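You operate a simulated robot arm through the tools that you are given. There is no shell and no other tool. Be economical: measure what you need, move in short steps, check, and stop when the job is done.

You run a simulated two-armed robot. Do the job below in one go: nothing can be reset, and whatever is moved stays where it is left.

JOB
Close the cart down: pot holders on the post, drawer bolted, lamp off.
Fine: the yellow pot holder goes on the upper post peg, the red one on the lower; shut the glass drawer to bolt it.
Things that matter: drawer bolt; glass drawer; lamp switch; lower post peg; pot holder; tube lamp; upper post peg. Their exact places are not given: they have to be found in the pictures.

It is judged by the outcome, as a careful person would: the job done as asked, and still so three seconds after it is handed in. It fails if anything else is knocked over, pushed out of place, dropped, spilled or broken.

ROBOT AND FRAMES
Two 7-joint arms with two-finger parallel grippers on one trunk, on a base that drives. Base frame: it is fixed to the floor where the robot stands at the start and does not move with it; the origin is under the middle of the robot, x ahead of it, y to its left, z up. Lengths are in mm, angles in rad, forces in N, time in s.
The left shoulder is at the start at [50, 165, 1103], the right one opposite. With the tool pointing down near the work surface each hand reaches from about 220 to 700 mm from the robot's upright axis, wherever it stands, measured 20 degrees to its own side. Places, roughly: drawer bolt [900, 0, 1200]; glass drawer [1100, -300, 1200]; lamp switch [1000, -700, 1500]; lower post peg [1000, -800, 600]; tube lamp [1000, -100, 1800]; upper post peg [1000, -800, 800]. Payload 3.91 kg a hand.
Tool frame (each hand has its own): the origin (TCP) lies between the finger pads and is the grasp point; the fingertips stand 30 mm ahead of it; z points along the fingers, y is the line along which they close. The gripper opens to 110 mm. The fingers are 20 mm wide and 10 mm thick; the gripper's body (48 by 112 mm) begins 55 mm behind the TCP.
Orientation is that of the tool frame in the base frame, as [roll, pitch, yaw] about the fixed x, y, z axes, in that order (R = Rz(yaw) Ry(pitch) Rx(roll)). With the fingers straight down and closing along the base's y, the tool's x points along the base's -x, its y along +y and its z along -z.

CONTROLS
- The arms move only by the tool step_arm. It takes "left_plan", "right_plan" or both (then of equal length, played together; a hand with none holds still); each is one flat list of numbers, 7 for each row, row after row: the shift along the tool's x, y, z in mm, then the turn, a rotation vector about the tool's x, y, z in rad, then the opening, from 0 (shut) to 1 (fully open). In form: [dx, dy, dz, wx, wy, wz, gripper, dx, dy, dz, wx, wy, wz, gripper, ...]. A call has 1 to 20 rows; each row is the pose to reach, as a shift and turn from the pose commanded when the call began, along the tool's axes at that moment. Rows are played at 5 a second. More than 50 mm and 0.15 rad between two rows, or a gripper value outside its range, and nothing of the call is played. Where a pose cannot be reached the arm comes as near as it can. A force on the tool above 40 N (or 10 N above the force at the start of the call, whichever is more), or a blocked arm, ends the call early, and 0.2 s more pass. The fingers move at their own pace (about 45 mm/s each) and stop on an object; they squeeze with about 21 N. The grip force told is the motor's: it shows also when the fingers shut on nothing. Time passes only in rows, and 0.2 s behind the last, so rows that repeat a pose let the fingers close. It gives the time, the measured TCP pose, the force on the tool (base axes), the opening and the grip force at its end, in the units of the frame above (readings bear some noise), with the torque about the TCP (base axes, N m) and any sound that the robot's microphone picked up, and new pictures: "show" is both (left out), scene, wrist or none (wrist: the cameras of the hands that moved).
- Cameras (640 x 400 px; columns grow to the right, rows downward): "scene" is now at [121.8, 14.6, 1301.4]; the picture's right is [0.16, -0.99, 0.00], its down [-0.28, -0.05, -0.96] and it looks along [0.95, 0.16, -0.28] (base axes); focal length 214 px, centre (320, 200). "left" rides on the left gripper at [72, -17, -104] in its tool frame; the picture's right is [0.23, 0.97, 0.00], its down [-0.76, 0.18, -0.62] and it looks along [-0.61, 0.14, 0.78] (tool axes); focal length 222 px, centre (320, 200). "right" rides on the right gripper at [72, 17, -103] in its tool frame; the picture's right is [-0.23, 0.97, 0.00], its down [-0.76, -0.18, -0.62] and it looks along [-0.61, -0.14, 0.78] (tool axes); focal length 222 px, centre (320, 200).
- raise_lower(by): slides the trunk up (or, below 0, down) by that many mm; the arms and the scene camera ride with it, the base frame stays. It gives what a move gives, with no picture.
- drive_base(legs): drives the robot by 1 to 6 legs, each [ahead, left, turn to the left] in mm, mm and rad, along the robot's own axes; the way and the turn of a leg run together, so that a leg with both is an arc; at most 1500 mm and 3.142 rad a leg. The arms and the cameras ride along, it lands a little off, and it stops where it bumps. It gives what a move gives, and a new picture of the scene camera.
- turn_head(pan, tilt): turns the head with the scene camera to pan (to the left, within 1.396 rad either way) and tilt (down, from -0.506 to 1.204), counted from straight ahead of the robot. It gives what a move gives, and a new picture of the scene camera.
- locate(camera, pixels): there is no depth. For up to 12 entries [column, row, z] of the newest picture of that camera ("zoom" is the newest enlarged one), the place [x, y] in the base frame at which the ray of that pixel passes the height z, good to about 3 mm. The clock stands still meanwhile.
- close_up(camera, box): a new picture of the part [left, top, right, bottom] of that camera's present view, enlarged. The clock stands still meanwhile.
- sign_off(): hands the job in; it is judged then, once.

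Go step by step. Measure first, check grasps and placings, and put right what went wrong. The budget is 80 turns and 260 pictures, counting those below and the enlarged ones. Unless the task says otherwise, let go and move clear before handing in, and close with one line.

The tools are called after ">>>" by a JSON object that holds its "op" and its "data". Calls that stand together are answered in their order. step_arm: Moves the arms, as the interface text tells. Its arguments: {"type":"object","properties":{"left_plan":{"type":"array"},"right_plan":{"type":"array"},"show":{"type":"string","enum":["both","scene","wrist","none"]}},"required":[]} The other tools are called the same way: raise_lower (by) slides the trunk up or down; drive_base (legs) drives the base; turn_head (pan, tilt) turns the head that bears the scene camera; locate (camera, pixels) gives the place at which the rays of pixels pass given heights; close_up (camera, box) takes an enlarged picture of a part of a camera's view; sign_off () hands the job in.

At the start:

```text
t: 0.0
left_tool_pos: [335.7, 104.5, 1349.7]
left_orientation: [-3.139, 0.002, -3.141]
left_force: [0.9, 0.1, -0.1]
left_wrist_torque: [0.01, 0.0, 0.01]
left_finger_gap: 110.1
left_grasp_force: 0.0
right_tool_pos: [418.8, -203.1, 1001.2]
right_orientation: [-3.139, 0.0, -3.141]
right_force: [-0.4, -0.7, -0.1]
right_wrist_torque: [0.02, -0.01, 0.02]
right_finger_gap: 109.9
right_grasp_force: 0.0
trunk travel left (down, up): [-323.0, 180.0]
robot x, y, heading: [2.1, 0.1, -0.0]
head pan, tilt: [0.162, 0.286]
```

scene: 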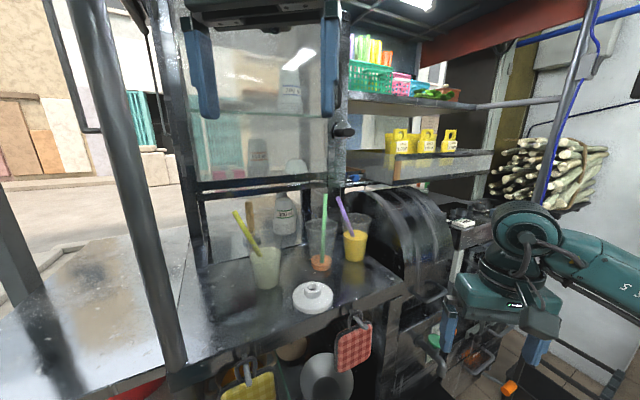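
right: 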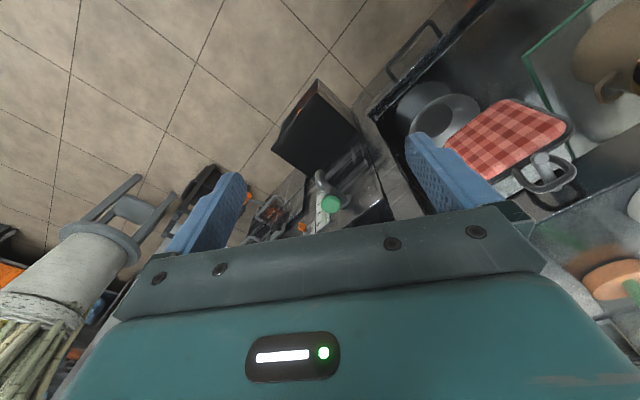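
left: 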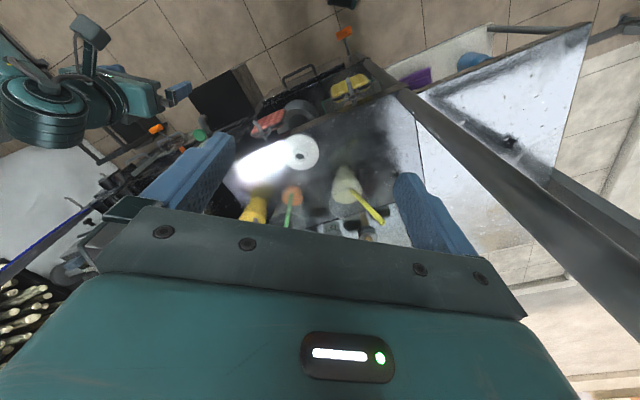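

The scene shows the cart ahead, the red pot holder hanging near (355,345) and the yellow one near (250,385). I'll look around with the head to find the post, the drawer and the lamp.

>>> {"op": "turn_head", "data": {"pan": -0.5, "tilt": 0.3}}

>>> {"op": "turn_head", "data": {"pan": -0.3, "tilt": -0.4}}

>>> {"op": "turn_head", "data": {"pan": 0.0, "tilt": 0.8}}

```text
t: 1.0
left_tool_pos: [336.5, 104.0, 1350.8]
left_orientation: [-3.14, 0.002, -3.141]
left_force: [-0.2, 0.2, -0.5]
left_wrist_torque: [0.01, 0.01, -0.01]
left_finger_gap: 110.0
left_grasp_force: 0.1
right_tool_pos: [418.4, -201.9, 999.7]
right_orientation: [3.142, 0.0, -3.141]
right_force: [0.1, -0.1, 0.1]
right_wrist_torque: [0.0, 0.02, -0.01]
right_finger_gap: 110.0
right_grasp_force: 0.2
trunk travel left (down, up): [-323.0, 180.0]
robot x, y, heading: [-0.9, 0.2, -0.003]
head pan, tilt: [-0.499, 0.3]
```

scene: 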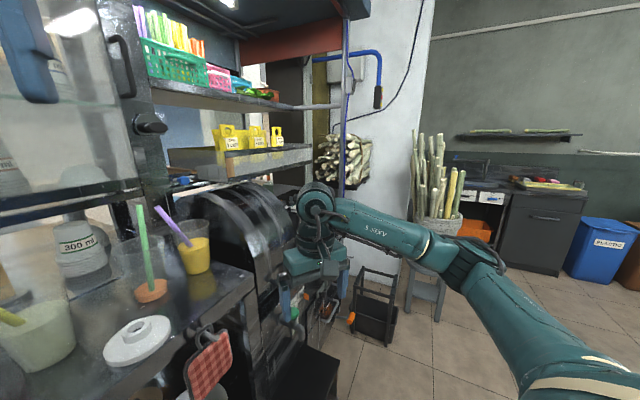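

```text
t: 2.1
left_tool_pos: [338.0, 104.2, 1349.8]
left_orientation: [-3.139, 0.002, -3.14]
left_force: [0.3, 0.1, -0.2]
left_wrist_torque: [-0.01, -0.01, 0.04]
left_finger_gap: 110.0
left_grasp_force: 0.1
right_tool_pos: [419.1, -203.5, 1000.5]
right_orientation: [-3.141, 0.0, 3.14]
right_force: [-0.2, -0.3, 0.0]
right_wrist_torque: [0.0, -0.01, -0.01]
right_finger_gap: 110.1
right_grasp_force: 0.0
trunk travel left (down, up): [-323.0, 180.0]
robot x, y, heading: [-2.3, 0.3, -0.001]
head pan, tilt: [-0.3, -0.4]
```

scene: 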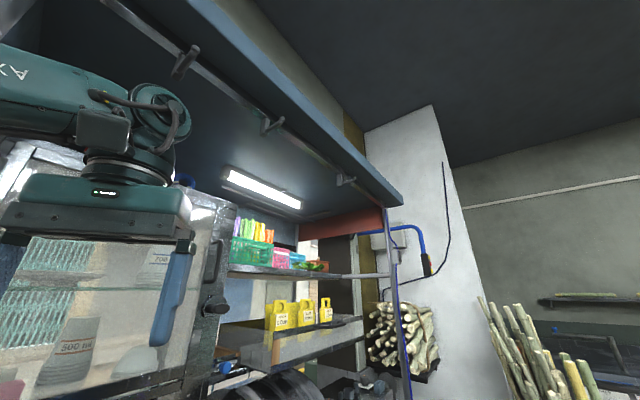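

```text
t: 3.5
left_tool_pos: [337.5, 105.3, 1349.5]
left_orientation: [-3.139, 0.002, -3.139]
left_force: [0.0, -0.3, 0.8]
left_wrist_torque: [-0.01, 0.04, 0.05]
left_finger_gap: 110.1
left_grasp_force: 0.0
right_tool_pos: [419.2, -202.7, 1000.5]
right_orientation: [-3.141, 0.0, -3.141]
right_force: [-0.5, -0.4, 0.0]
right_wrist_torque: [0.02, -0.03, -0.04]
right_finger_gap: 109.8
right_grasp_force: 0.1
trunk travel left (down, up): [-323.0, 180.0]
robot x, y, heading: [-0.1, 0.0, -0.002]
head pan, tilt: [0.0, 0.799]
```

scene: 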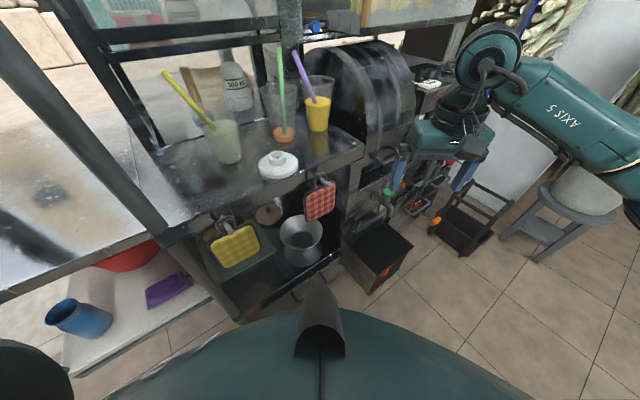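

The tube lamp is lit at (263,188) in the upward view, the glass drawer likely holds the yellow tubs, and the post with the blue wire is behind the right arm. I'll take close-ups.

>>> {"op": "turn_head", "data": {"pan": -0.4, "tilt": 0.05}}

>>> {"op": "close_up", "data": {"camera": "scene", "box": [100, 130, 340, 280]}}

>>> {"op": "close_up", "data": {"camera": "scene", "box": [280, 80, 480, 205]}}

>>> {"op": "turn_head", "data": {"pan": -0.4, "tilt": 0.7}}

>>> {"op": "close_up", "data": {"camera": "scene", "box": [140, 40, 460, 240]}}

```text
t: 4.6
left_tool_pos: [338.1, 103.3, 1349.2]
left_orientation: [-3.14, 0.001, -3.14]
left_force: [0.0, -0.5, 0.0]
left_wrist_torque: [0.02, 0.04, 0.0]
left_finger_gap: 109.9
left_grasp_force: 0.0
right_tool_pos: [418.8, -202.2, 1000.0]
right_orientation: [3.141, -0.001, -3.141]
right_force: [0.1, -0.2, -0.5]
right_wrist_torque: [-0.02, 0.02, -0.01]
right_finger_gap: 110.0
right_grasp_force: 0.2
trunk travel left (down, up): [-323.0, 180.0]
robot x, y, heading: [-2.7, -1.7, 0.003]
head pan, tilt: [-0.4, 0.051]
```

scene: 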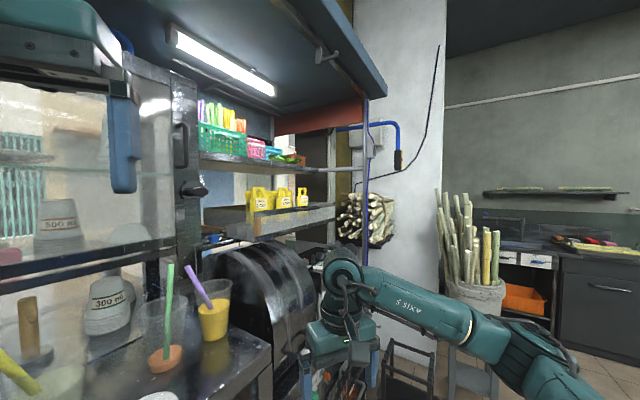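

```text
2.67 times, centred on (220, 205) of scene
```

zoom: 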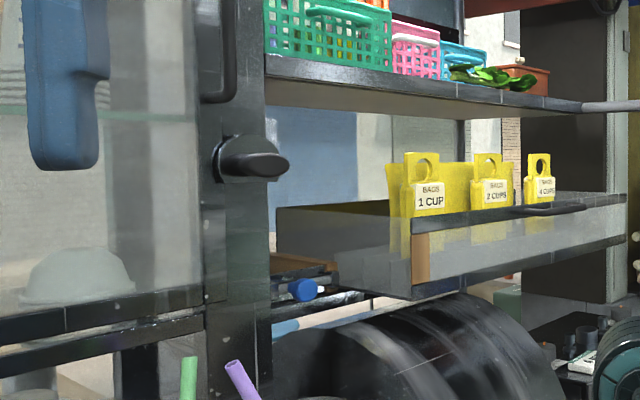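

```text
3.20 times, centred on (380, 142) of scene
```

zoom: 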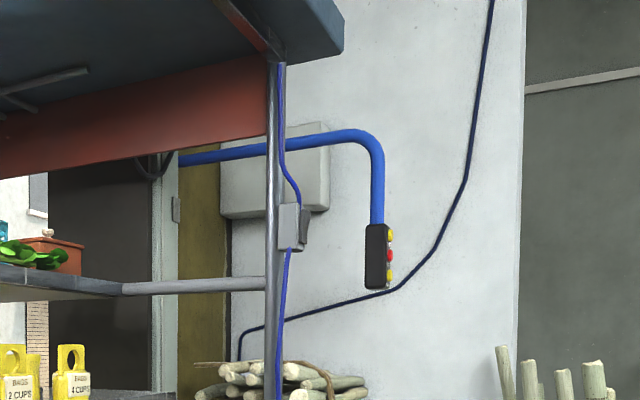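

```text
t: 5.6
left_tool_pos: [337.7, 103.5, 1349.8]
left_orientation: [-3.139, 0.003, -3.14]
left_force: [0.1, 0.1, 0.0]
left_wrist_torque: [-0.01, 0.01, 0.01]
left_finger_gap: 109.6
left_grasp_force: 0.1
right_tool_pos: [418.8, -202.8, 999.1]
right_orientation: [3.141, 0.002, 3.141]
right_force: [-0.6, 0.3, -0.1]
right_wrist_torque: [-0.03, -0.01, -0.01]
right_finger_gap: 110.1
right_grasp_force: 0.1
trunk travel left (down, up): [-323.0, 180.0]
robot x, y, heading: [-2.5, 0.6, -0.002]
head pan, tilt: [-0.4, 0.7]
```

scene: 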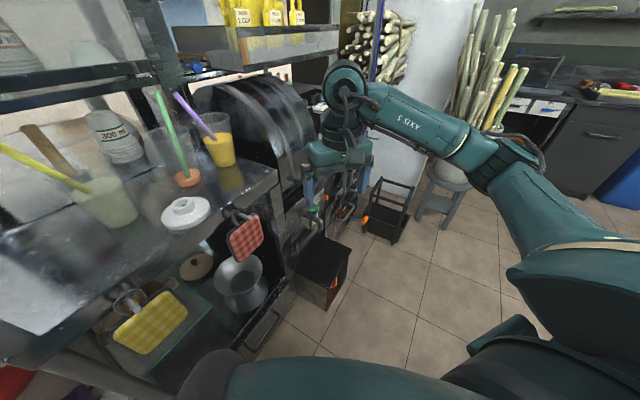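

```text
2.00 times, centred on (300, 140) of scene
```

zoom: 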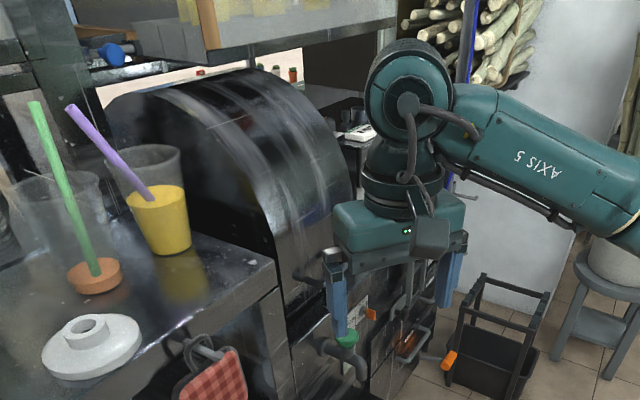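

The lamp switch is a grey box on the post, the glass drawer is pulled out with a handle on its front, and a black knob sits on the pillar. I'll back off and move right for a better view of the post and pegs.

>>> {"op": "drive_base", "data": {"legs": [[-350, 0, 0], [0, -500, 0]]}}

>>> {"op": "turn_head", "data": {"pan": 0.1, "tilt": 0.5}}

>>> {"op": "turn_head", "data": {"pan": 0.1, "tilt": -0.1}}

```text
t: 10.5
left_tool_pos: [-11.8, -406.4, 1350.0]
left_orientation: [-3.141, 0.003, -3.136]
left_force: [0.2, 0.1, -0.8]
left_wrist_torque: [0.03, 0.0, -0.04]
left_finger_gap: 110.0
left_grasp_force: 0.1
right_tool_pos: [70.3, -712.6, 999.6]
right_orientation: [-3.141, 0.0, -3.138]
right_force: [-0.4, -0.2, -0.6]
right_wrist_torque: [0.01, 0.04, 0.02]
right_finger_gap: 110.0
right_grasp_force: 0.1
trunk travel left (down, up): [-323.0, 180.0]
robot x, y, heading: [-351.0, -512.0, 0.008]
head pan, tilt: [-0.4, 0.7]
```

scene: 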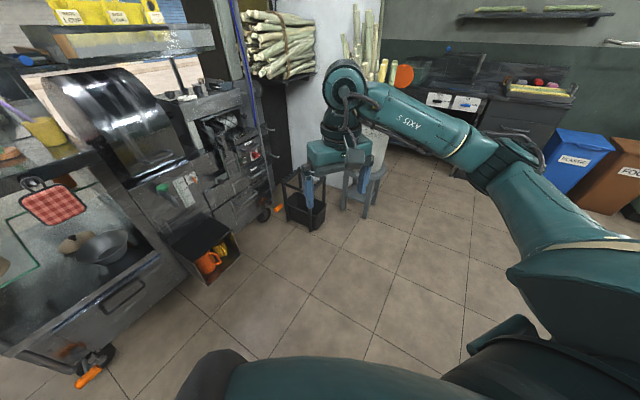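

```text
t: 11.4
left_tool_pos: [-11.7, -405.4, 1349.8]
left_orientation: [-3.139, 0.0, -3.136]
left_force: [-0.6, -0.2, -0.5]
left_wrist_torque: [0.03, -0.01, 0.01]
left_finger_gap: 110.1
left_grasp_force: 0.1
right_tool_pos: [70.0, -712.1, 999.8]
right_orientation: [-3.141, 0.0, -3.139]
right_force: [-0.5, -0.7, -0.3]
right_wrist_torque: [-0.03, 0.02, -0.01]
right_finger_gap: 110.2
right_grasp_force: 0.1
trunk travel left (down, up): [-323.0, 180.0]
robot x, y, heading: [-352.4, -513.0, 0.003]
head pan, tilt: [0.099, 0.499]
```

scene: 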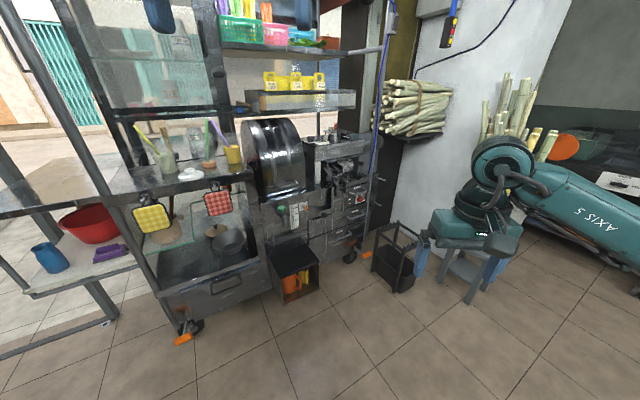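

```text
t: 12.4
left_tool_pos: [-11.9, -405.9, 1350.5]
left_orientation: [-3.14, 0.001, -3.137]
left_force: [-0.8, 0.7, 0.1]
left_wrist_torque: [0.03, 0.0, 0.0]
left_finger_gap: 110.0
left_grasp_force: 0.0
right_tool_pos: [71.7, -711.9, 1000.7]
right_orientation: [-3.141, 0.0, -3.139]
right_force: [-0.2, -0.4, 0.4]
right_wrist_torque: [0.03, -0.02, 0.01]
right_finger_gap: 110.0
right_grasp_force: 0.0
trunk travel left (down, up): [-323.0, 180.0]
robot x, y, heading: [-349.8, -513.9, 0.004]
head pan, tilt: [0.099, -0.099]
```

scene: 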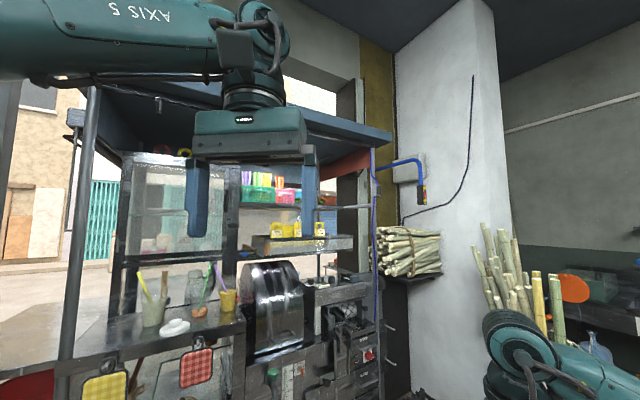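

>>> {"op": "turn_head", "data": {"pan": -0.1, "tilt": 0.4}}

>>> {"op": "close_up", "data": {"camera": "scene", "box": [360, 60, 520, 260]}}

>>> {"op": "close_up", "data": {"camera": "scene", "box": [240, 50, 440, 175]}}

>>> {"op": "close_up", "data": {"camera": "scene", "box": [140, 160, 340, 285]}}

```text
t: 13.4
left_tool_pos: [-12.0, -405.7, 1350.0]
left_orientation: [-3.139, 0.0, -3.135]
left_force: [-0.1, -0.3, -0.2]
left_wrist_torque: [-0.03, 0.01, 0.01]
left_finger_gap: 109.9
left_grasp_force: 0.1
right_tool_pos: [69.4, -712.4, 1000.4]
right_orientation: [-3.141, 0.002, -3.138]
right_force: [0.8, -0.2, 0.4]
right_wrist_torque: [0.01, -0.02, 0.02]
right_finger_gap: 109.9
right_grasp_force: 0.1
trunk travel left (down, up): [-323.0, 180.0]
robot x, y, heading: [-348.3, -510.3, 0.003]
head pan, tilt: [-0.099, 0.4]
```

scene: 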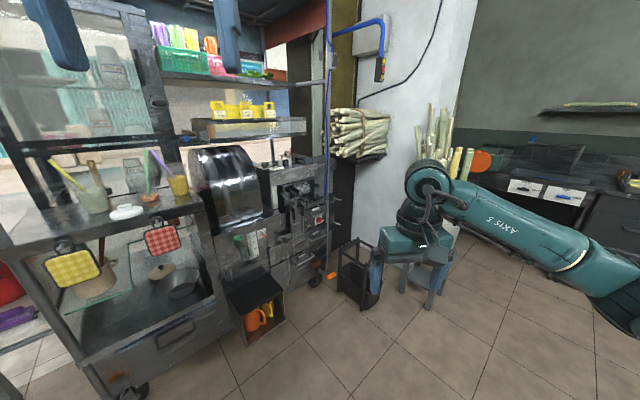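

```text
2.00 times, centred on (440, 160) of scene
```

zoom: 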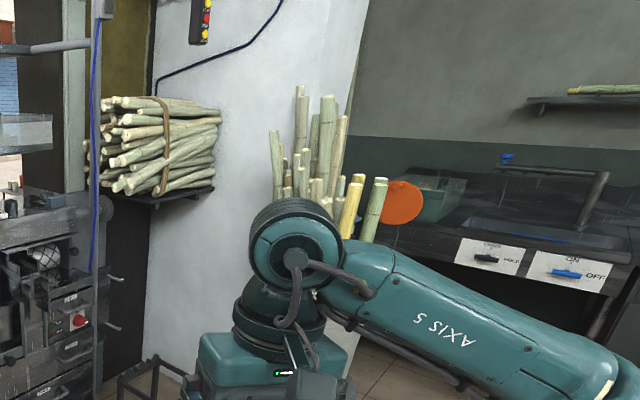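

```text
3.20 times, centred on (340, 112) of scene
```

zoom: 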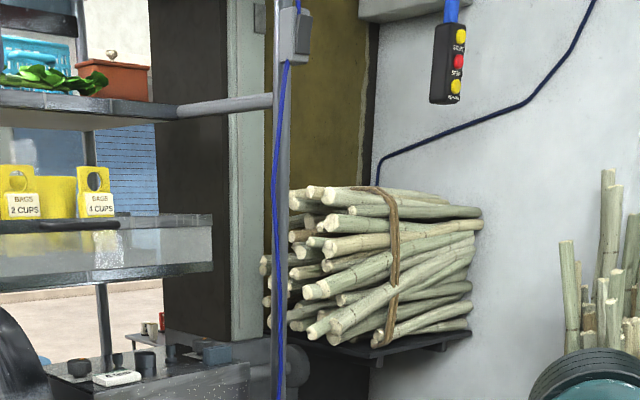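

```text
3.20 times, centred on (240, 222) of scene
```

zoom: 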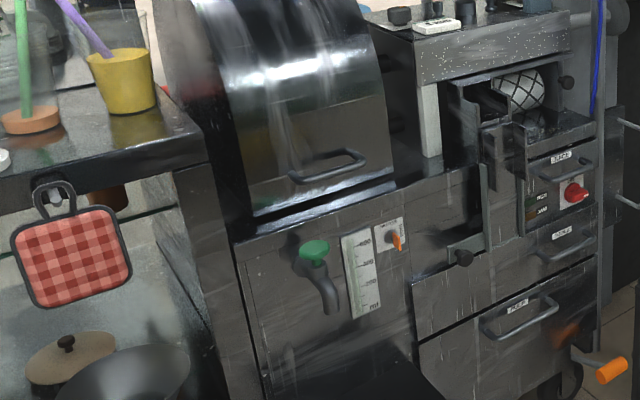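

The two post pegs show at about (418,199) and (418,224), sticking out of the post. I'll zoom tighter on them, the switch and the knob.

>>> {"op": "close_up", "data": {"camera": "scene", "box": [296, 180, 376, 230]}}

>>> {"op": "close_up", "data": {"camera": "scene", "box": [296, 40, 376, 90]}}

>>> {"op": "close_up", "data": {"camera": "scene", "box": [130, 80, 320, 200]}}

>>> {"op": "close_up", "data": {"camera": "scene", "box": [20, 210, 212, 330]}}

```text
8.00 times, centred on (336, 205) of scene
```

zoom: 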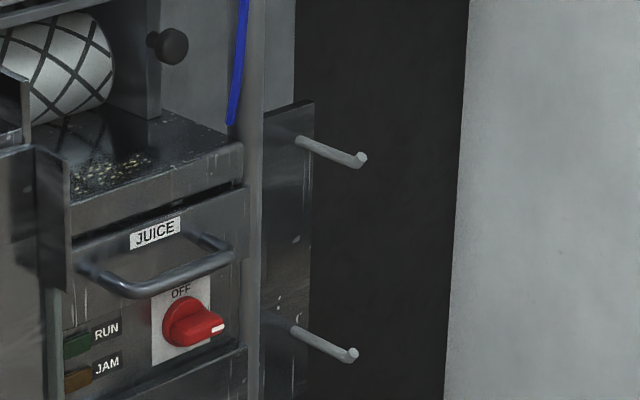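

```text
8.00 times, centred on (336, 65) of scene
```

zoom: 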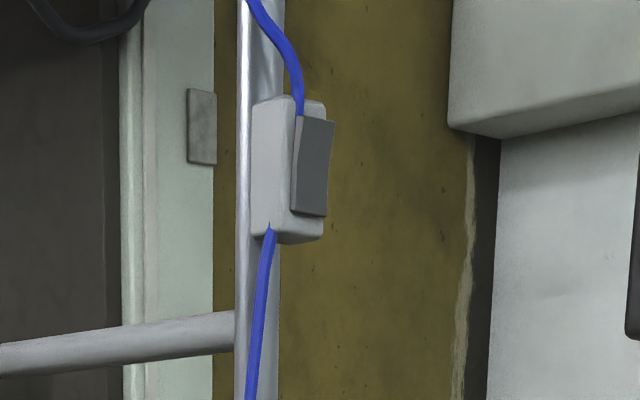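

```text
3.33 times, centred on (225, 140) of scene
```

zoom: 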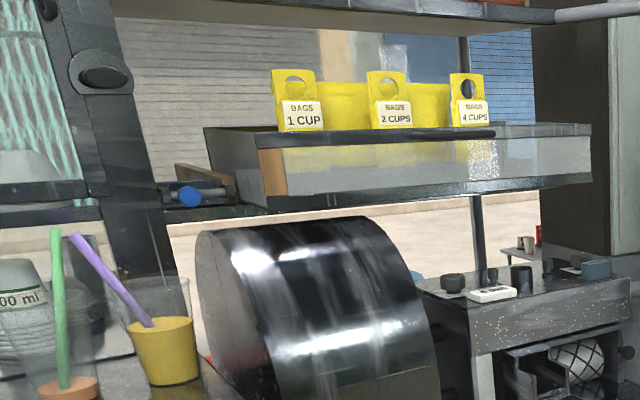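

```text
3.33 times, centred on (116, 270) of scene
```

zoom: 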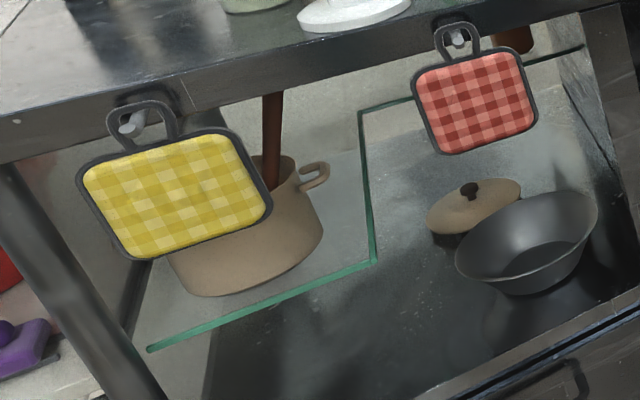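

Pegs, rocker switch, drawer handle, blue bolt knob and pot holders are all visible. I'll record rays from here, then move and record again to triangulate.

>>> {"op": "locate", "data": {"camera": "scene", "pixels": [[341, 199.8, 1100], [341, 199.8, 600], [339.8, 224.3, 600], [333.5, 197.5, 700], [332.9, 221.3, 600], [335, 61.3, 1600], [327.9, 68.8, 1600], [335.8, 54.8, 1600]]}}

>>> {"op": "locate", "data": {"camera": "scene", "pixels": [[261, 120.5, 1250], [261, 120.5, 1100], [210, 141.5, 1200], [306.6, 135.5, 1200], [185.4, 138.5, 1200], [159.9, 102.5, 1300], [59, 246.6, 800], [157.4, 221, 800]]}}

>>> {"op": "drive_base", "data": {"legs": [[0, -450, 0]]}}

>>> {"op": "turn_head", "data": {"pan": 0.3, "tilt": 0.4}}

>>> {"op": "close_up", "data": {"camera": "scene", "box": [160, 0, 480, 200]}}

>>> {"op": "close_up", "data": {"camera": "scene", "box": [160, 150, 480, 350]}}

```text
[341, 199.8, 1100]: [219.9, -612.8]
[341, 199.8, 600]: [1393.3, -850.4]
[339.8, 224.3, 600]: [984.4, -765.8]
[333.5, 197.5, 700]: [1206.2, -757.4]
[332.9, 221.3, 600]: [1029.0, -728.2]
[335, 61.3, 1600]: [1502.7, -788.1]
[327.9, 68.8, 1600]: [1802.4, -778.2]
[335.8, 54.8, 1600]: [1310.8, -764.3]
```

```text
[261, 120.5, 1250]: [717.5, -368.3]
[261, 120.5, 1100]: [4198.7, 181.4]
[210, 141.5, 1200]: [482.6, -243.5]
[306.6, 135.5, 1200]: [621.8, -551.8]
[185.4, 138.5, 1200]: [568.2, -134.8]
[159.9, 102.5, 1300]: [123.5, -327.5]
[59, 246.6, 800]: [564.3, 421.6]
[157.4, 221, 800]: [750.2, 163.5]
```

```text
t: 16.1
left_tool_pos: [-10.6, -856.0, 1349.8]
left_orientation: [-3.139, 0.0, -3.135]
left_force: [0.4, 0.2, 0.4]
left_wrist_torque: [0.0, 0.0, 0.0]
left_finger_gap: 109.8
left_grasp_force: 0.1
right_tool_pos: [72.1, -1161.6, 1000.8]
right_orientation: [-3.14, 0.0, -3.139]
right_force: [-0.8, 0.0, 0.3]
right_wrist_torque: [0.02, 0.0, 0.01]
right_finger_gap: 109.8
right_grasp_force: 0.0
trunk travel left (down, up): [-323.0, 180.0]
robot x, y, heading: [-347.0, -961.5, 0.006]
head pan, tilt: [-0.099, 0.4]
```

scene: 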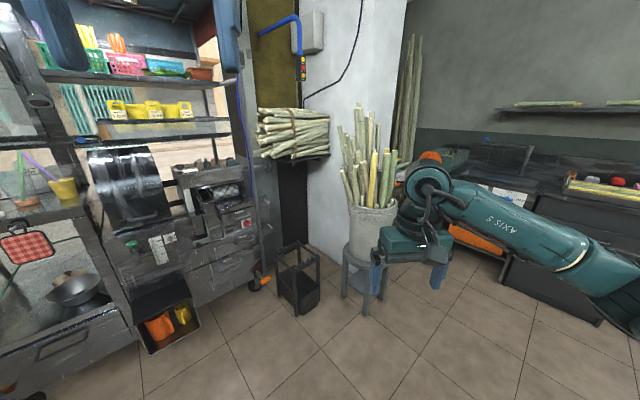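

```text
t: 16.9
left_tool_pos: [-10.3, -856.7, 1350.4]
left_orientation: [-3.141, -0.001, -3.136]
left_force: [0.0, -0.2, 0.0]
left_wrist_torque: [0.03, -0.02, 0.02]
left_finger_gap: 110.0
left_grasp_force: 0.0
right_tool_pos: [72.8, -1161.5, 999.5]
right_orientation: [-3.141, 0.001, -3.136]
right_force: [0.0, -0.1, -0.1]
right_wrist_torque: [-0.01, -0.01, 0.0]
right_finger_gap: 110.1
right_grasp_force: 0.1
trunk travel left (down, up): [-323.0, 180.0]
robot x, y, heading: [-343.7, -965.6, 0.005]
head pan, tilt: [0.3, 0.4]
```

scene: 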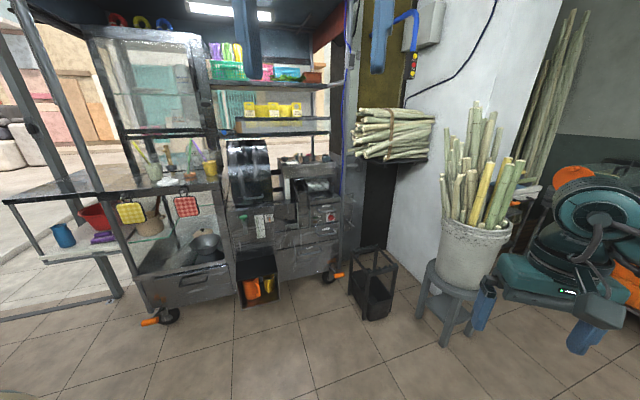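

```text
2.00 times, centred on (320, 100) of scene
```

zoom: 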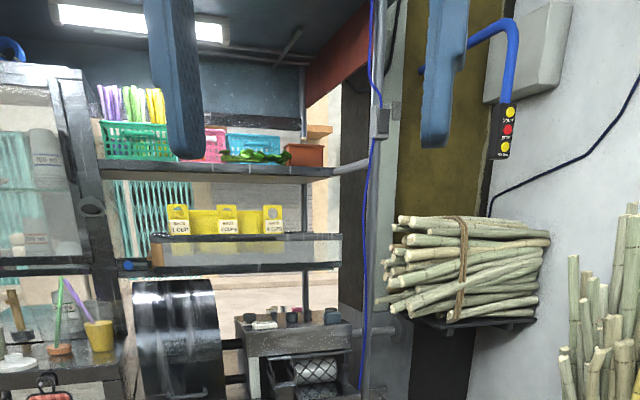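

```text
2.00 times, centred on (320, 250) of scene
```

zoom: 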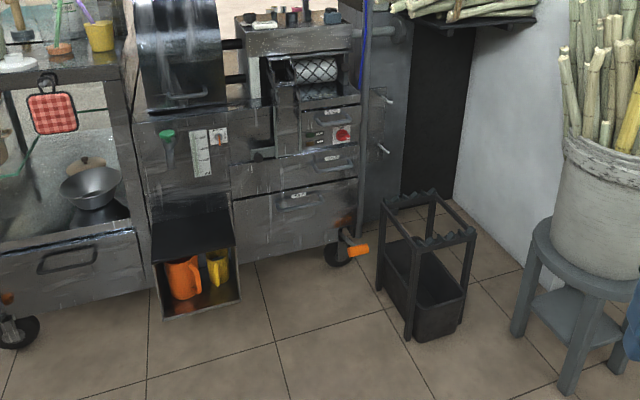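

>>> {"op": "close_up", "data": {"camera": "scene", "box": [316, 186, 396, 236]}}

>>> {"op": "close_up", "data": {"camera": "scene", "box": [310, 30, 390, 80]}}

>>> {"op": "close_up", "data": {"camera": "scene", "box": [190, 80, 350, 180]}}

>>> {"op": "close_up", "data": {"camera": "scene", "box": [100, 160, 228, 240]}}

```text
8.00 times, centred on (356, 211) of scene
```

zoom: 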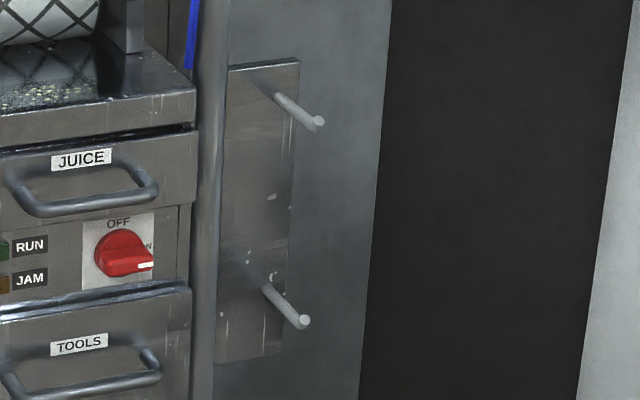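

```text
8.00 times, centred on (350, 55) of scene
```

zoom: 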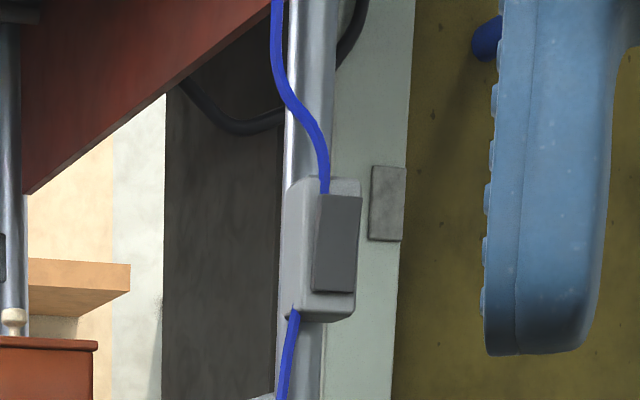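

```text
4.00 times, centred on (270, 130) of scene
```

zoom: 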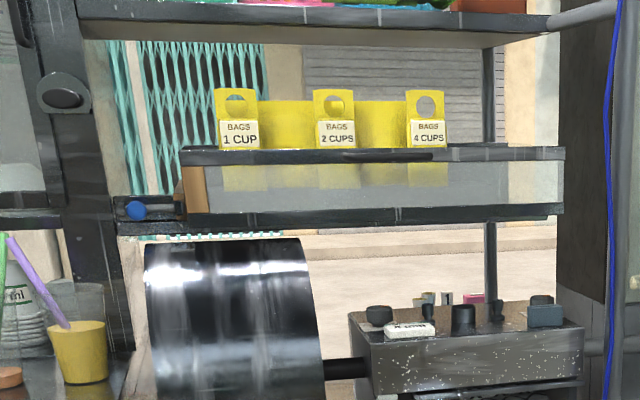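

```text
5.00 times, centred on (164, 200) of scene
```

zoom: 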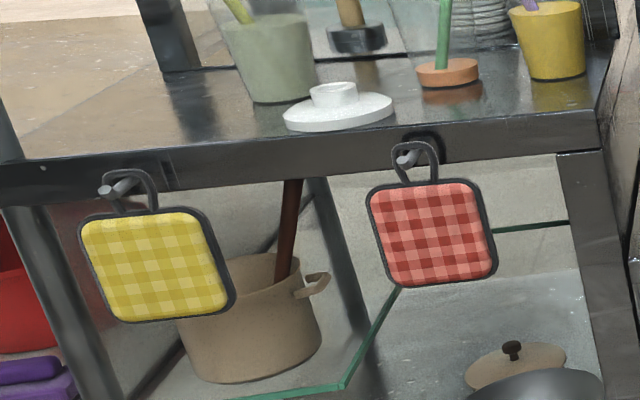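

>>> {"op": "locate", "data": {"camera": "scene", "pixels": [[356, 201.3, 1100], [356, 201.3, 600], [354, 226.1, 600], [350.6, 198, 700], [349.3, 222, 600], [352.1, 60.4, 1600], [345.6, 69.8, 1600], [352.5, 54.4, 1600]]}}

>>> {"op": "locate", "data": {"camera": "scene", "pixels": [[298, 118.8, 1250], [298, 118.8, 1100], [237, 135.5, 1200], [330.8, 133, 1200], [224, 132.5, 1200], [205.8, 103.8, 1300], [120.8, 197.6, 800], [180.4, 192, 800]]}}

```text
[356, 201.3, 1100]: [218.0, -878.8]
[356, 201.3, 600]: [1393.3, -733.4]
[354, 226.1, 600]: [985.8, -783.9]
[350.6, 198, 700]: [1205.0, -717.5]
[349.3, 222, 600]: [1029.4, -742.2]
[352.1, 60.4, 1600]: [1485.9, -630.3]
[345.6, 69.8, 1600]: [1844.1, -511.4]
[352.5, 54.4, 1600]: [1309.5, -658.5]
```

```text
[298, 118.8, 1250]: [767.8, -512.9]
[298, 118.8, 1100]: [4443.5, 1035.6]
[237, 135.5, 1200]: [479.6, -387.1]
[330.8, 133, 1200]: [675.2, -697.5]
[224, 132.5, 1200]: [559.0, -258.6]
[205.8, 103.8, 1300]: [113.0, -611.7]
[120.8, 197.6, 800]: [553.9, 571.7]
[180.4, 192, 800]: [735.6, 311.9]
```

Triangulation shows the cart is turned about 0.6 rad: its front runs from the yellow hook (≈337,152,941) past red (≈472,-31,940) to the post pegs (tips ≈1035,-778 at z≈753 and ≈567). The switch is near (1018,-713,1514). I'll go stand square in front of the pot holders.

>>> {"op": "drive_base", "data": {"legs": [[0, 706, 0], [218, 0, 0], [0, 0, 0.595]]}}

>>> {"op": "turn_head", "data": {"pan": 0.0, "tilt": 0.5}}

>>> {"op": "turn_head", "data": {"pan": -0.6, "tilt": 0.1}}

```text
t: 23.8
left_tool_pos: [87.3, 29.8, 1350.7]
left_orientation: [-3.139, 0.003, -2.535]
left_force: [0.3, -0.1, 0.2]
left_wrist_torque: [-0.02, 0.03, 0.02]
left_finger_gap: 109.9
left_grasp_force: 0.0
right_tool_pos: [329.4, -175.4, 999.9]
right_orientation: [3.141, 0.001, -2.535]
right_force: [0.3, -1.0, 0.6]
right_wrist_torque: [-0.02, 0.04, 0.04]
right_finger_gap: 109.8
right_grasp_force: 0.0
trunk travel left (down, up): [-323.0, 180.0]
robot x, y, heading: [-127.5, -245.6, 0.607]
head pan, tilt: [0.3, 0.4]
```

scene: 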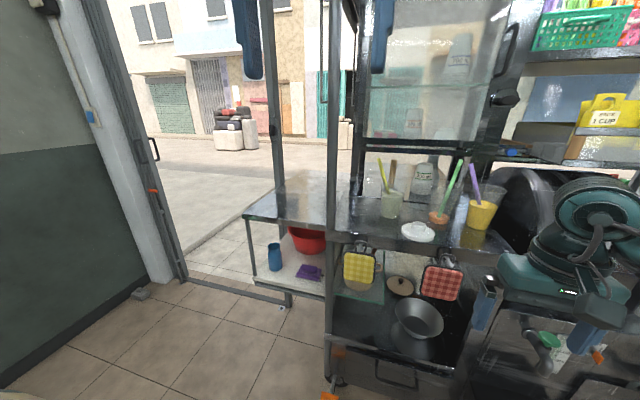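

```text
t: 24.6
left_tool_pos: [87.1, 29.4, 1350.7]
left_orientation: [-3.139, 0.0, -2.534]
left_force: [-0.1, -0.1, -0.4]
left_wrist_torque: [0.01, -0.02, 0.01]
left_finger_gap: 110.2
left_grasp_force: 0.2
right_tool_pos: [328.8, -175.6, 1000.2]
right_orientation: [3.141, 0.001, -2.535]
right_force: [0.0, -0.1, -0.4]
right_wrist_torque: [-0.02, 0.04, 0.0]
right_finger_gap: 109.8
right_grasp_force: 0.1
trunk travel left (down, up): [-323.0, 180.0]
robot x, y, heading: [-129.1, -248.8, 0.61]
head pan, tilt: [0.0, 0.499]
```

scene: 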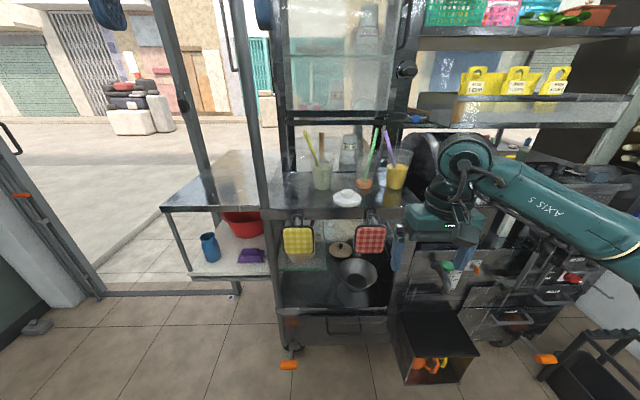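

```text
t: 25.6
left_tool_pos: [86.4, 29.9, 1350.9]
left_orientation: [-3.139, 0.003, -2.535]
left_force: [-0.5, -0.2, -0.5]
left_wrist_torque: [-0.04, 0.0, -0.03]
left_finger_gap: 110.0
left_grasp_force: 0.0
right_tool_pos: [328.2, -175.5, 1000.4]
right_orientation: [-3.141, -0.001, -2.536]
right_force: [0.1, -0.1, 0.9]
right_wrist_torque: [0.0, -0.03, -0.01]
right_finger_gap: 110.0
right_grasp_force: 0.0
trunk travel left (down, up): [-323.0, 180.0]
robot x, y, heading: [-129.5, -247.8, 0.611]
head pan, tilt: [-0.6, 0.099]
```

scene: 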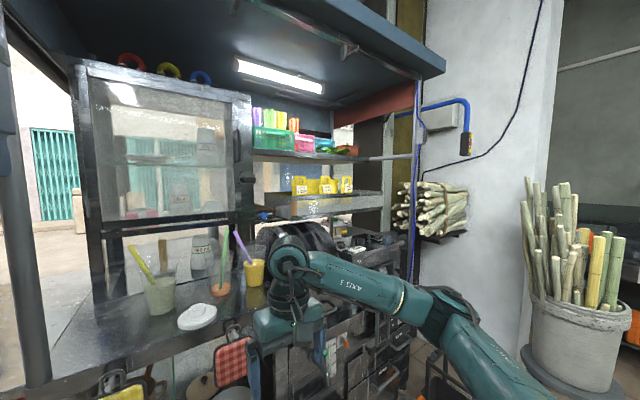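

The robot faces the cart squarely, with both holders dead ahead. I'll pitch the right hand so its fingers point at the cart.

>>> {"op": "step_arm", "data": {"right_plan": [0, 0, 0, 0, -0.143, 0, 1, 0, 0, 0, 0, -0.286, 0, 1, 0, 0, 0, 0, -0.428, 0, 1, 0, 0, 0, 0, -0.571, 0, 1, 0, 0, 0, 0, -0.714, 0, 1, 0, 0, 0, 0, -0.857, 0, 1, 0, 0, 0, 0, -1.0, 0, 1, 0, 0, 0, 0, -1.142, 0, 1, 0, 0, 0, 0, -1.285, 0, 1, 0, 0, 0, 0, -1.428, 0, 1, 0, 0, 0, 0, -1.571, 0, 1, 0, 0, 0, 0, -1.571, 0, 1], "show": "wrist"}}

>>> {"op": "turn_head", "data": {"pan": 0.0, "tilt": 0.6}}

>>> {"op": "close_up", "data": {"camera": "scene", "box": [240, 150, 440, 275]}}

```text
t: 28.2
left_tool_pos: [86.2, 31.1, 1351.0]
left_orientation: [-3.141, 0.003, -2.534]
left_force: [0.3, -0.9, -0.1]
left_wrist_torque: [0.0, -0.02, 0.02]
left_finger_gap: 109.9
left_grasp_force: 0.1
right_tool_pos: [348.8, -155.6, 997.3]
right_orientation: [-3.141, 1.141, -2.535]
right_force: [-0.4, -0.9, 0.4]
right_wrist_torque: [0.03, 0.03, -0.02]
right_finger_gap: 109.9
right_grasp_force: 0.0
right hand out of reach, approached as far as the arm can: row 7, 8, 9, 10, 11, 12
trunk travel left (down, up): [-323.0, 180.0]
robot x, y, heading: [-131.2, -249.8, 0.606]
head pan, tilt: [-0.6, 0.099]
```

right: 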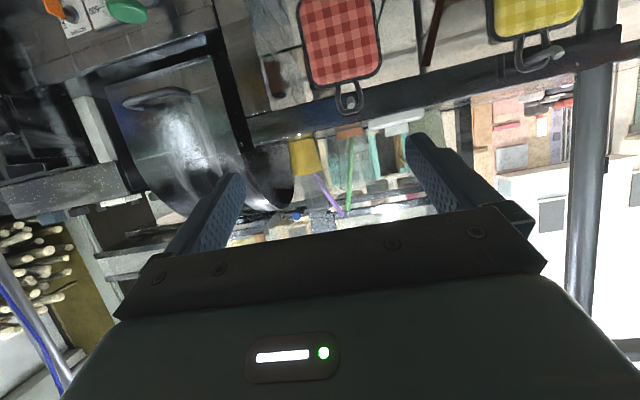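

```text
t: 29.2
left_tool_pos: [85.6, 29.4, 1349.6]
left_orientation: [-3.14, 0.002, -2.533]
left_force: [-0.1, -0.5, -0.1]
left_wrist_torque: [0.0, -0.02, -0.02]
left_finger_gap: 109.9
left_grasp_force: 0.0
right_tool_pos: [349.2, -156.4, 999.0]
right_orientation: [3.141, 1.141, -2.536]
right_force: [0.6, 0.0, 1.0]
right_wrist_torque: [0.01, -0.02, 0.0]
right_finger_gap: 109.9
right_grasp_force: 0.1
trunk travel left (down, up): [-323.0, 180.0]
robot x, y, heading: [-132.2, -247.1, 0.608]
head pan, tilt: [0.0, 0.6]
```

scene: 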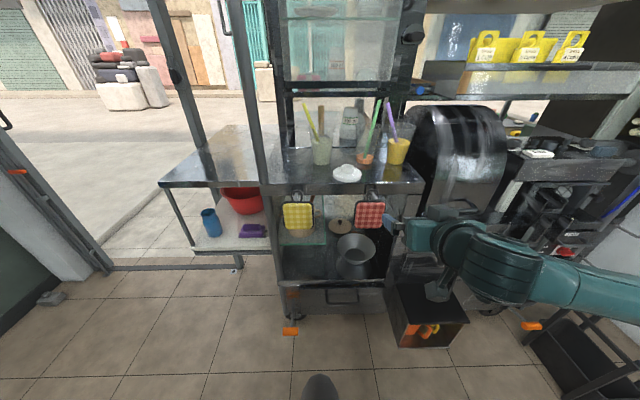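

```text
3.20 times, centred on (340, 212) of scene
```

zoom: 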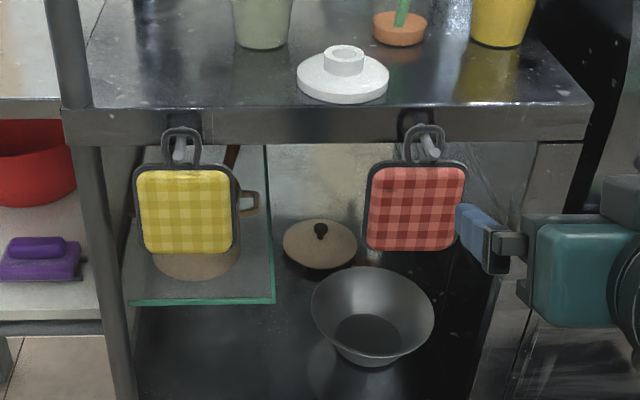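

The wrist can't go fully horizontal this close to the trunk. I'll back off 180 mm and reach forward by the same amount.

>>> {"op": "drive_base", "data": {"legs": [[-180, 0, 0]]}}

>>> {"op": "step_arm", "data": {"right_plan": [0, 0, 40, 0, 0, 0, 1, 0, 0, 80, 0, 0, 0, 1, 0, 0, 120, 0, 0, 0, 1, 0, 0, 160, 0, 0, 0, 1, 0, 0, 160, 0, 0, 0, 1]}}

```text
t: 30.7
left_tool_pos: [-58.8, -72.8, 1350.3]
left_orientation: [-3.14, 0.002, -2.536]
left_force: [-0.7, -0.9, -0.2]
left_wrist_torque: [0.03, -0.01, 0.0]
left_finger_gap: 110.1
left_grasp_force: 0.1
right_tool_pos: [201.7, -259.8, 997.6]
right_orientation: [-3.141, 1.142, -2.542]
right_force: [0.1, 0.2, 0.5]
right_wrist_torque: [-0.01, -0.04, 0.0]
right_finger_gap: 109.9
right_grasp_force: 0.1
trunk travel left (down, up): [-323.0, 180.0]
robot x, y, heading: [-276.0, -352.3, 0.603]
head pan, tilt: [0.0, 0.6]
```

scene: 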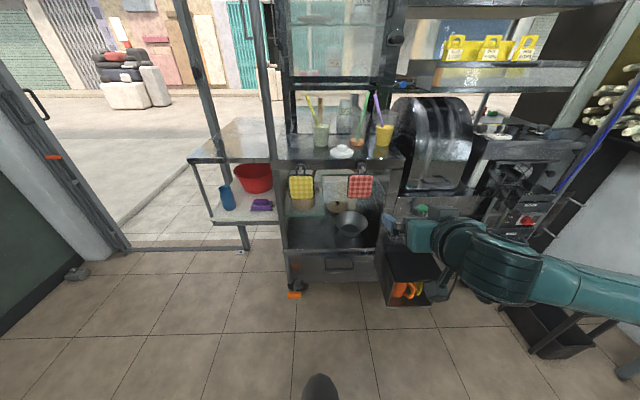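

```text
t: 31.9
left_tool_pos: [-58.1, -73.0, 1349.9]
left_orientation: [-3.139, 0.0, -2.537]
left_force: [0.0, -0.3, -0.7]
left_wrist_torque: [-0.01, 0.01, -0.01]
left_finger_gap: 110.1
left_grasp_force: 0.0
right_tool_pos: [328.3, -201.0, 950.9]
right_orientation: [3.139, 1.137, -2.541]
right_force: [-0.6, -0.6, 0.4]
right_wrist_torque: [0.02, -0.01, 0.03]
right_finger_gap: 110.0
right_grasp_force: 0.1
right hand out of reach, approached as far as the arm can: row 3, 4, 5
trunk travel left (down, up): [-323.0, 180.0]
robot x, y, heading: [-275.9, -347.4, 0.599]
head pan, tilt: [0.0, 0.6]
```

scene: 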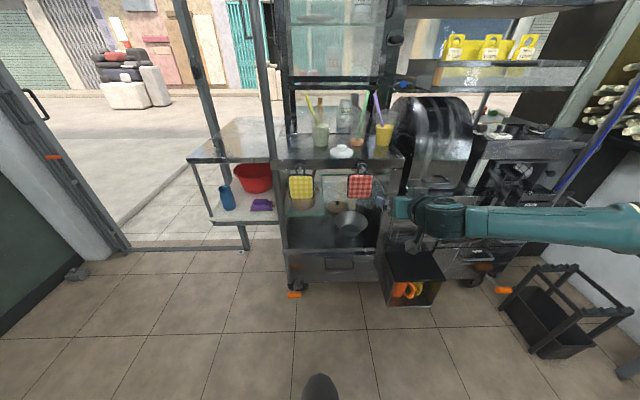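
right: 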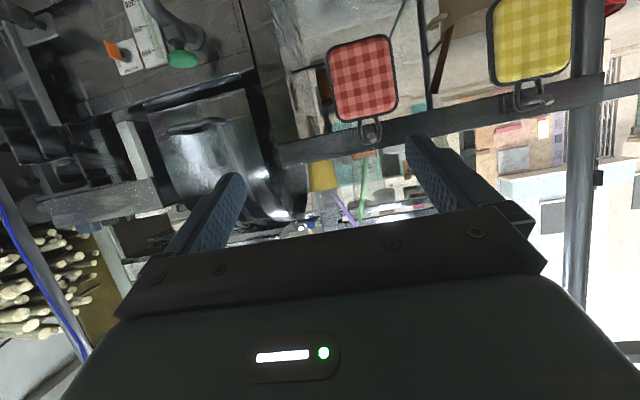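

The hand kept its pitch at 1.14 and came to about full reach. I'll pull back slightly, raise, and try pitching further.

>>> {"op": "step_arm", "data": {"right_plan": [-20, 0, -20, 0, -0.14, 0, 1, -40, 0, -30, 0, -0.28, 0, 1, -60, 0, -30, 0, -0.43, 0, 1, -60, 0, -30, 0, -0.43, 0, 1], "show": "none"}}

```text
t: 32.9
left_tool_pos: [-56.5, -72.5, 1349.8]
left_orientation: [-3.14, 0.001, -2.537]
left_force: [1.2, 0.7, -0.2]
left_wrist_torque: [0.0, 0.02, -0.01]
left_finger_gap: 109.7
left_grasp_force: 0.0
right_tool_pos: [275.0, -136.2, 1079.4]
right_orientation: [3.138, 1.54, -2.586]
right_force: [0.7, 0.2, 0.2]
right_wrist_torque: [-0.02, -0.01, -0.02]
right_finger_gap: 109.9
right_grasp_force: 0.0
right hand out of reach, approached as far as the arm can: row 1, 2, 3, 4
trunk travel left (down, up): [-323.0, 180.0]
robot x, y, heading: [-282.1, -348.1, 0.603]
head pan, tilt: [0.0, 0.6]
```

Fully horizontal works near shoulder height (pitch 1.54 at z 1079), so I'll use the trunk for height. Now I'll measure the loops finely with a close-up.

>>> {"op": "close_up", "data": {"camera": "scene", "box": [265, 130, 425, 230]}}

>>> {"op": "close_up", "data": {"camera": "right", "box": [160, 0, 640, 300]}}

```text
4.00 times, centred on (345, 180) of scene
```

zoom: 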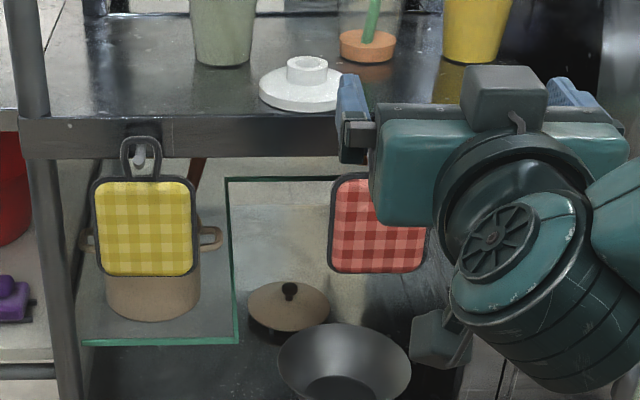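

```text
1.33 times, centred on (400, 150) of right
```

zoom: 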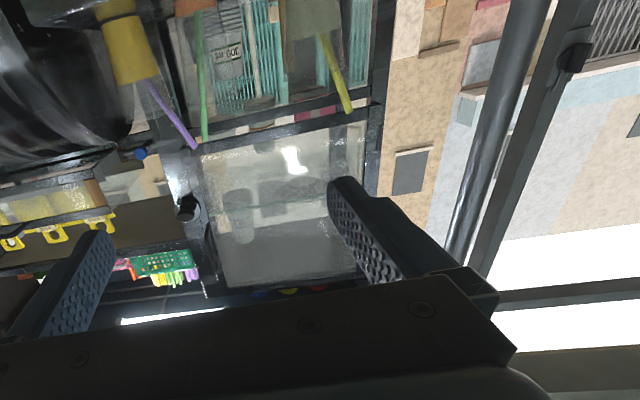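

The horizontal hand's camera looks up, so I'll grasp pitched about 25° down, where the wrist camera sees the grasp point. I'll retract to a standoff and drive closer.

>>> {"op": "step_arm", "data": {"right_plan": [20, -6, -35, -0.01, 0.09, 0, 1, 40, -12, -70, -0.02, 0.19, 0, 1, 60, -18, -105, -0.03, 0.29, 0, 1, 80, -24, -135, -0.04, 0.38, 0, 1, 94, -24, -150, -0.048, 0.44, 0, 1, 94, -24, -150, -0.048, 0.44, 0, 1], "show": "none"}}

>>> {"op": "drive_base", "data": {"legs": [[220, 0, 0]]}}

>>> {"op": "close_up", "data": {"camera": "right", "box": [160, 0, 640, 300]}}

>>> {"op": "close_up", "data": {"camera": "scene", "box": [240, 160, 440, 285]}}

```text
t: 34.3
left_tool_pos: [-59.5, -72.9, 1350.4]
left_orientation: [-3.14, 0.001, -2.536]
left_force: [0.2, -0.5, 0.1]
left_wrist_torque: [0.01, -0.01, 0.03]
left_finger_gap: 109.9
left_grasp_force: 0.1
right_tool_pos: [162.4, -228.7, 990.9]
right_orientation: [3.117, 1.097, -2.556]
right_force: [0.0, 0.3, -0.3]
right_wrist_torque: [0.0, 0.01, 0.0]
right_finger_gap: 109.9
right_grasp_force: 0.1
right hand out of reach, approached as far as the arm can: row 5, 6
trunk travel left (down, up): [-323.0, 180.0]
robot x, y, heading: [-276.6, -352.4, 0.606]
head pan, tilt: [0.0, 0.6]
```

```text
t: 36.0
left_tool_pos: [117.8, 50.2, 1350.1]
left_orientation: [-3.141, -0.002, -2.536]
left_force: [0.3, -0.4, -0.2]
left_wrist_torque: [0.04, 0.04, -0.01]
left_finger_gap: 109.9
left_grasp_force: 0.1
right_tool_pos: [340.9, -106.8, 990.2]
right_orientation: [3.119, 1.098, -2.556]
right_force: [-0.3, 0.3, -0.6]
right_wrist_torque: [-0.01, -0.02, -0.01]
right_finger_gap: 109.9
right_grasp_force: 0.0
trunk travel left (down, up): [-323.0, 180.0]
robot x, y, heading: [-101.4, -223.9, 0.602]
head pan, tilt: [0.0, 0.6]
```

scene: 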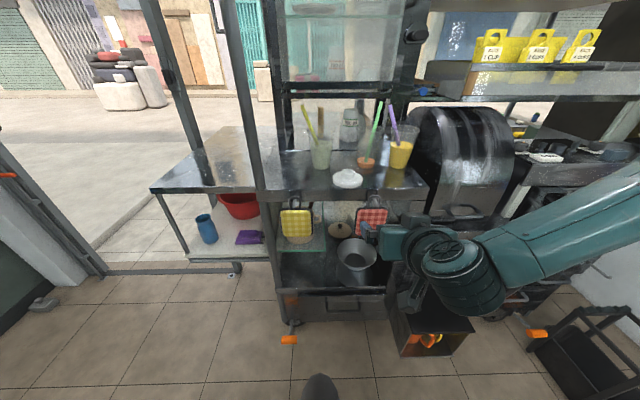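

```text
1.33 times, centred on (400, 150) of right
```

zoom: 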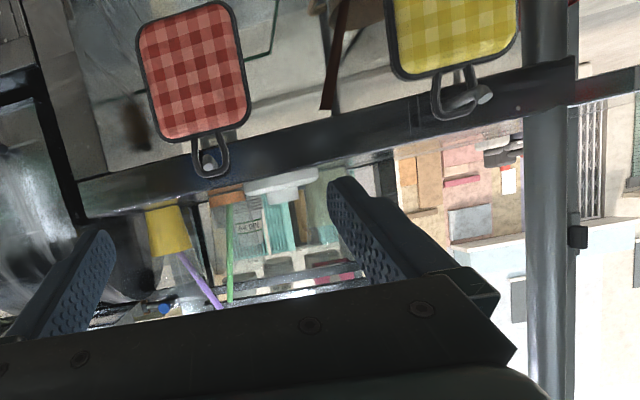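

```text
3.20 times, centred on (340, 222) of scene
```

zoom: 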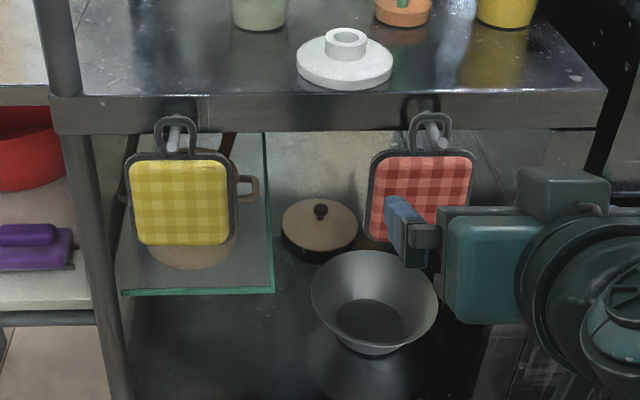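

>>> {"op": "locate", "data": {"camera": "right", "pixels": [[317.5, 119, 960], [317.5, 119, 900], [501, 71, 960], [501, 71, 900], [523.8, 71, 920]]}}

>>> {"op": "locate", "data": {"camera": "scene", "pixels": [[374.4, 200, 960], [374.4, 200, 900], [295, 201, 960], [295, 201, 900], [276, 190, 975], [425, 190, 975], [373.5, 202, 920]]}}

```text
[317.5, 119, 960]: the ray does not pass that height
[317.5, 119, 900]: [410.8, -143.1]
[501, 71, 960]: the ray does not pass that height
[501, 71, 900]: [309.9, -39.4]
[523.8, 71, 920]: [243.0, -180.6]
```

```text
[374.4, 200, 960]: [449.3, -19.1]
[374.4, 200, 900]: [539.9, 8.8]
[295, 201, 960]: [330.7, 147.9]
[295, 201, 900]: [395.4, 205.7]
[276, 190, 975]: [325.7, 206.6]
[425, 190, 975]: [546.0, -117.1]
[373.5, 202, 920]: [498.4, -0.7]
```

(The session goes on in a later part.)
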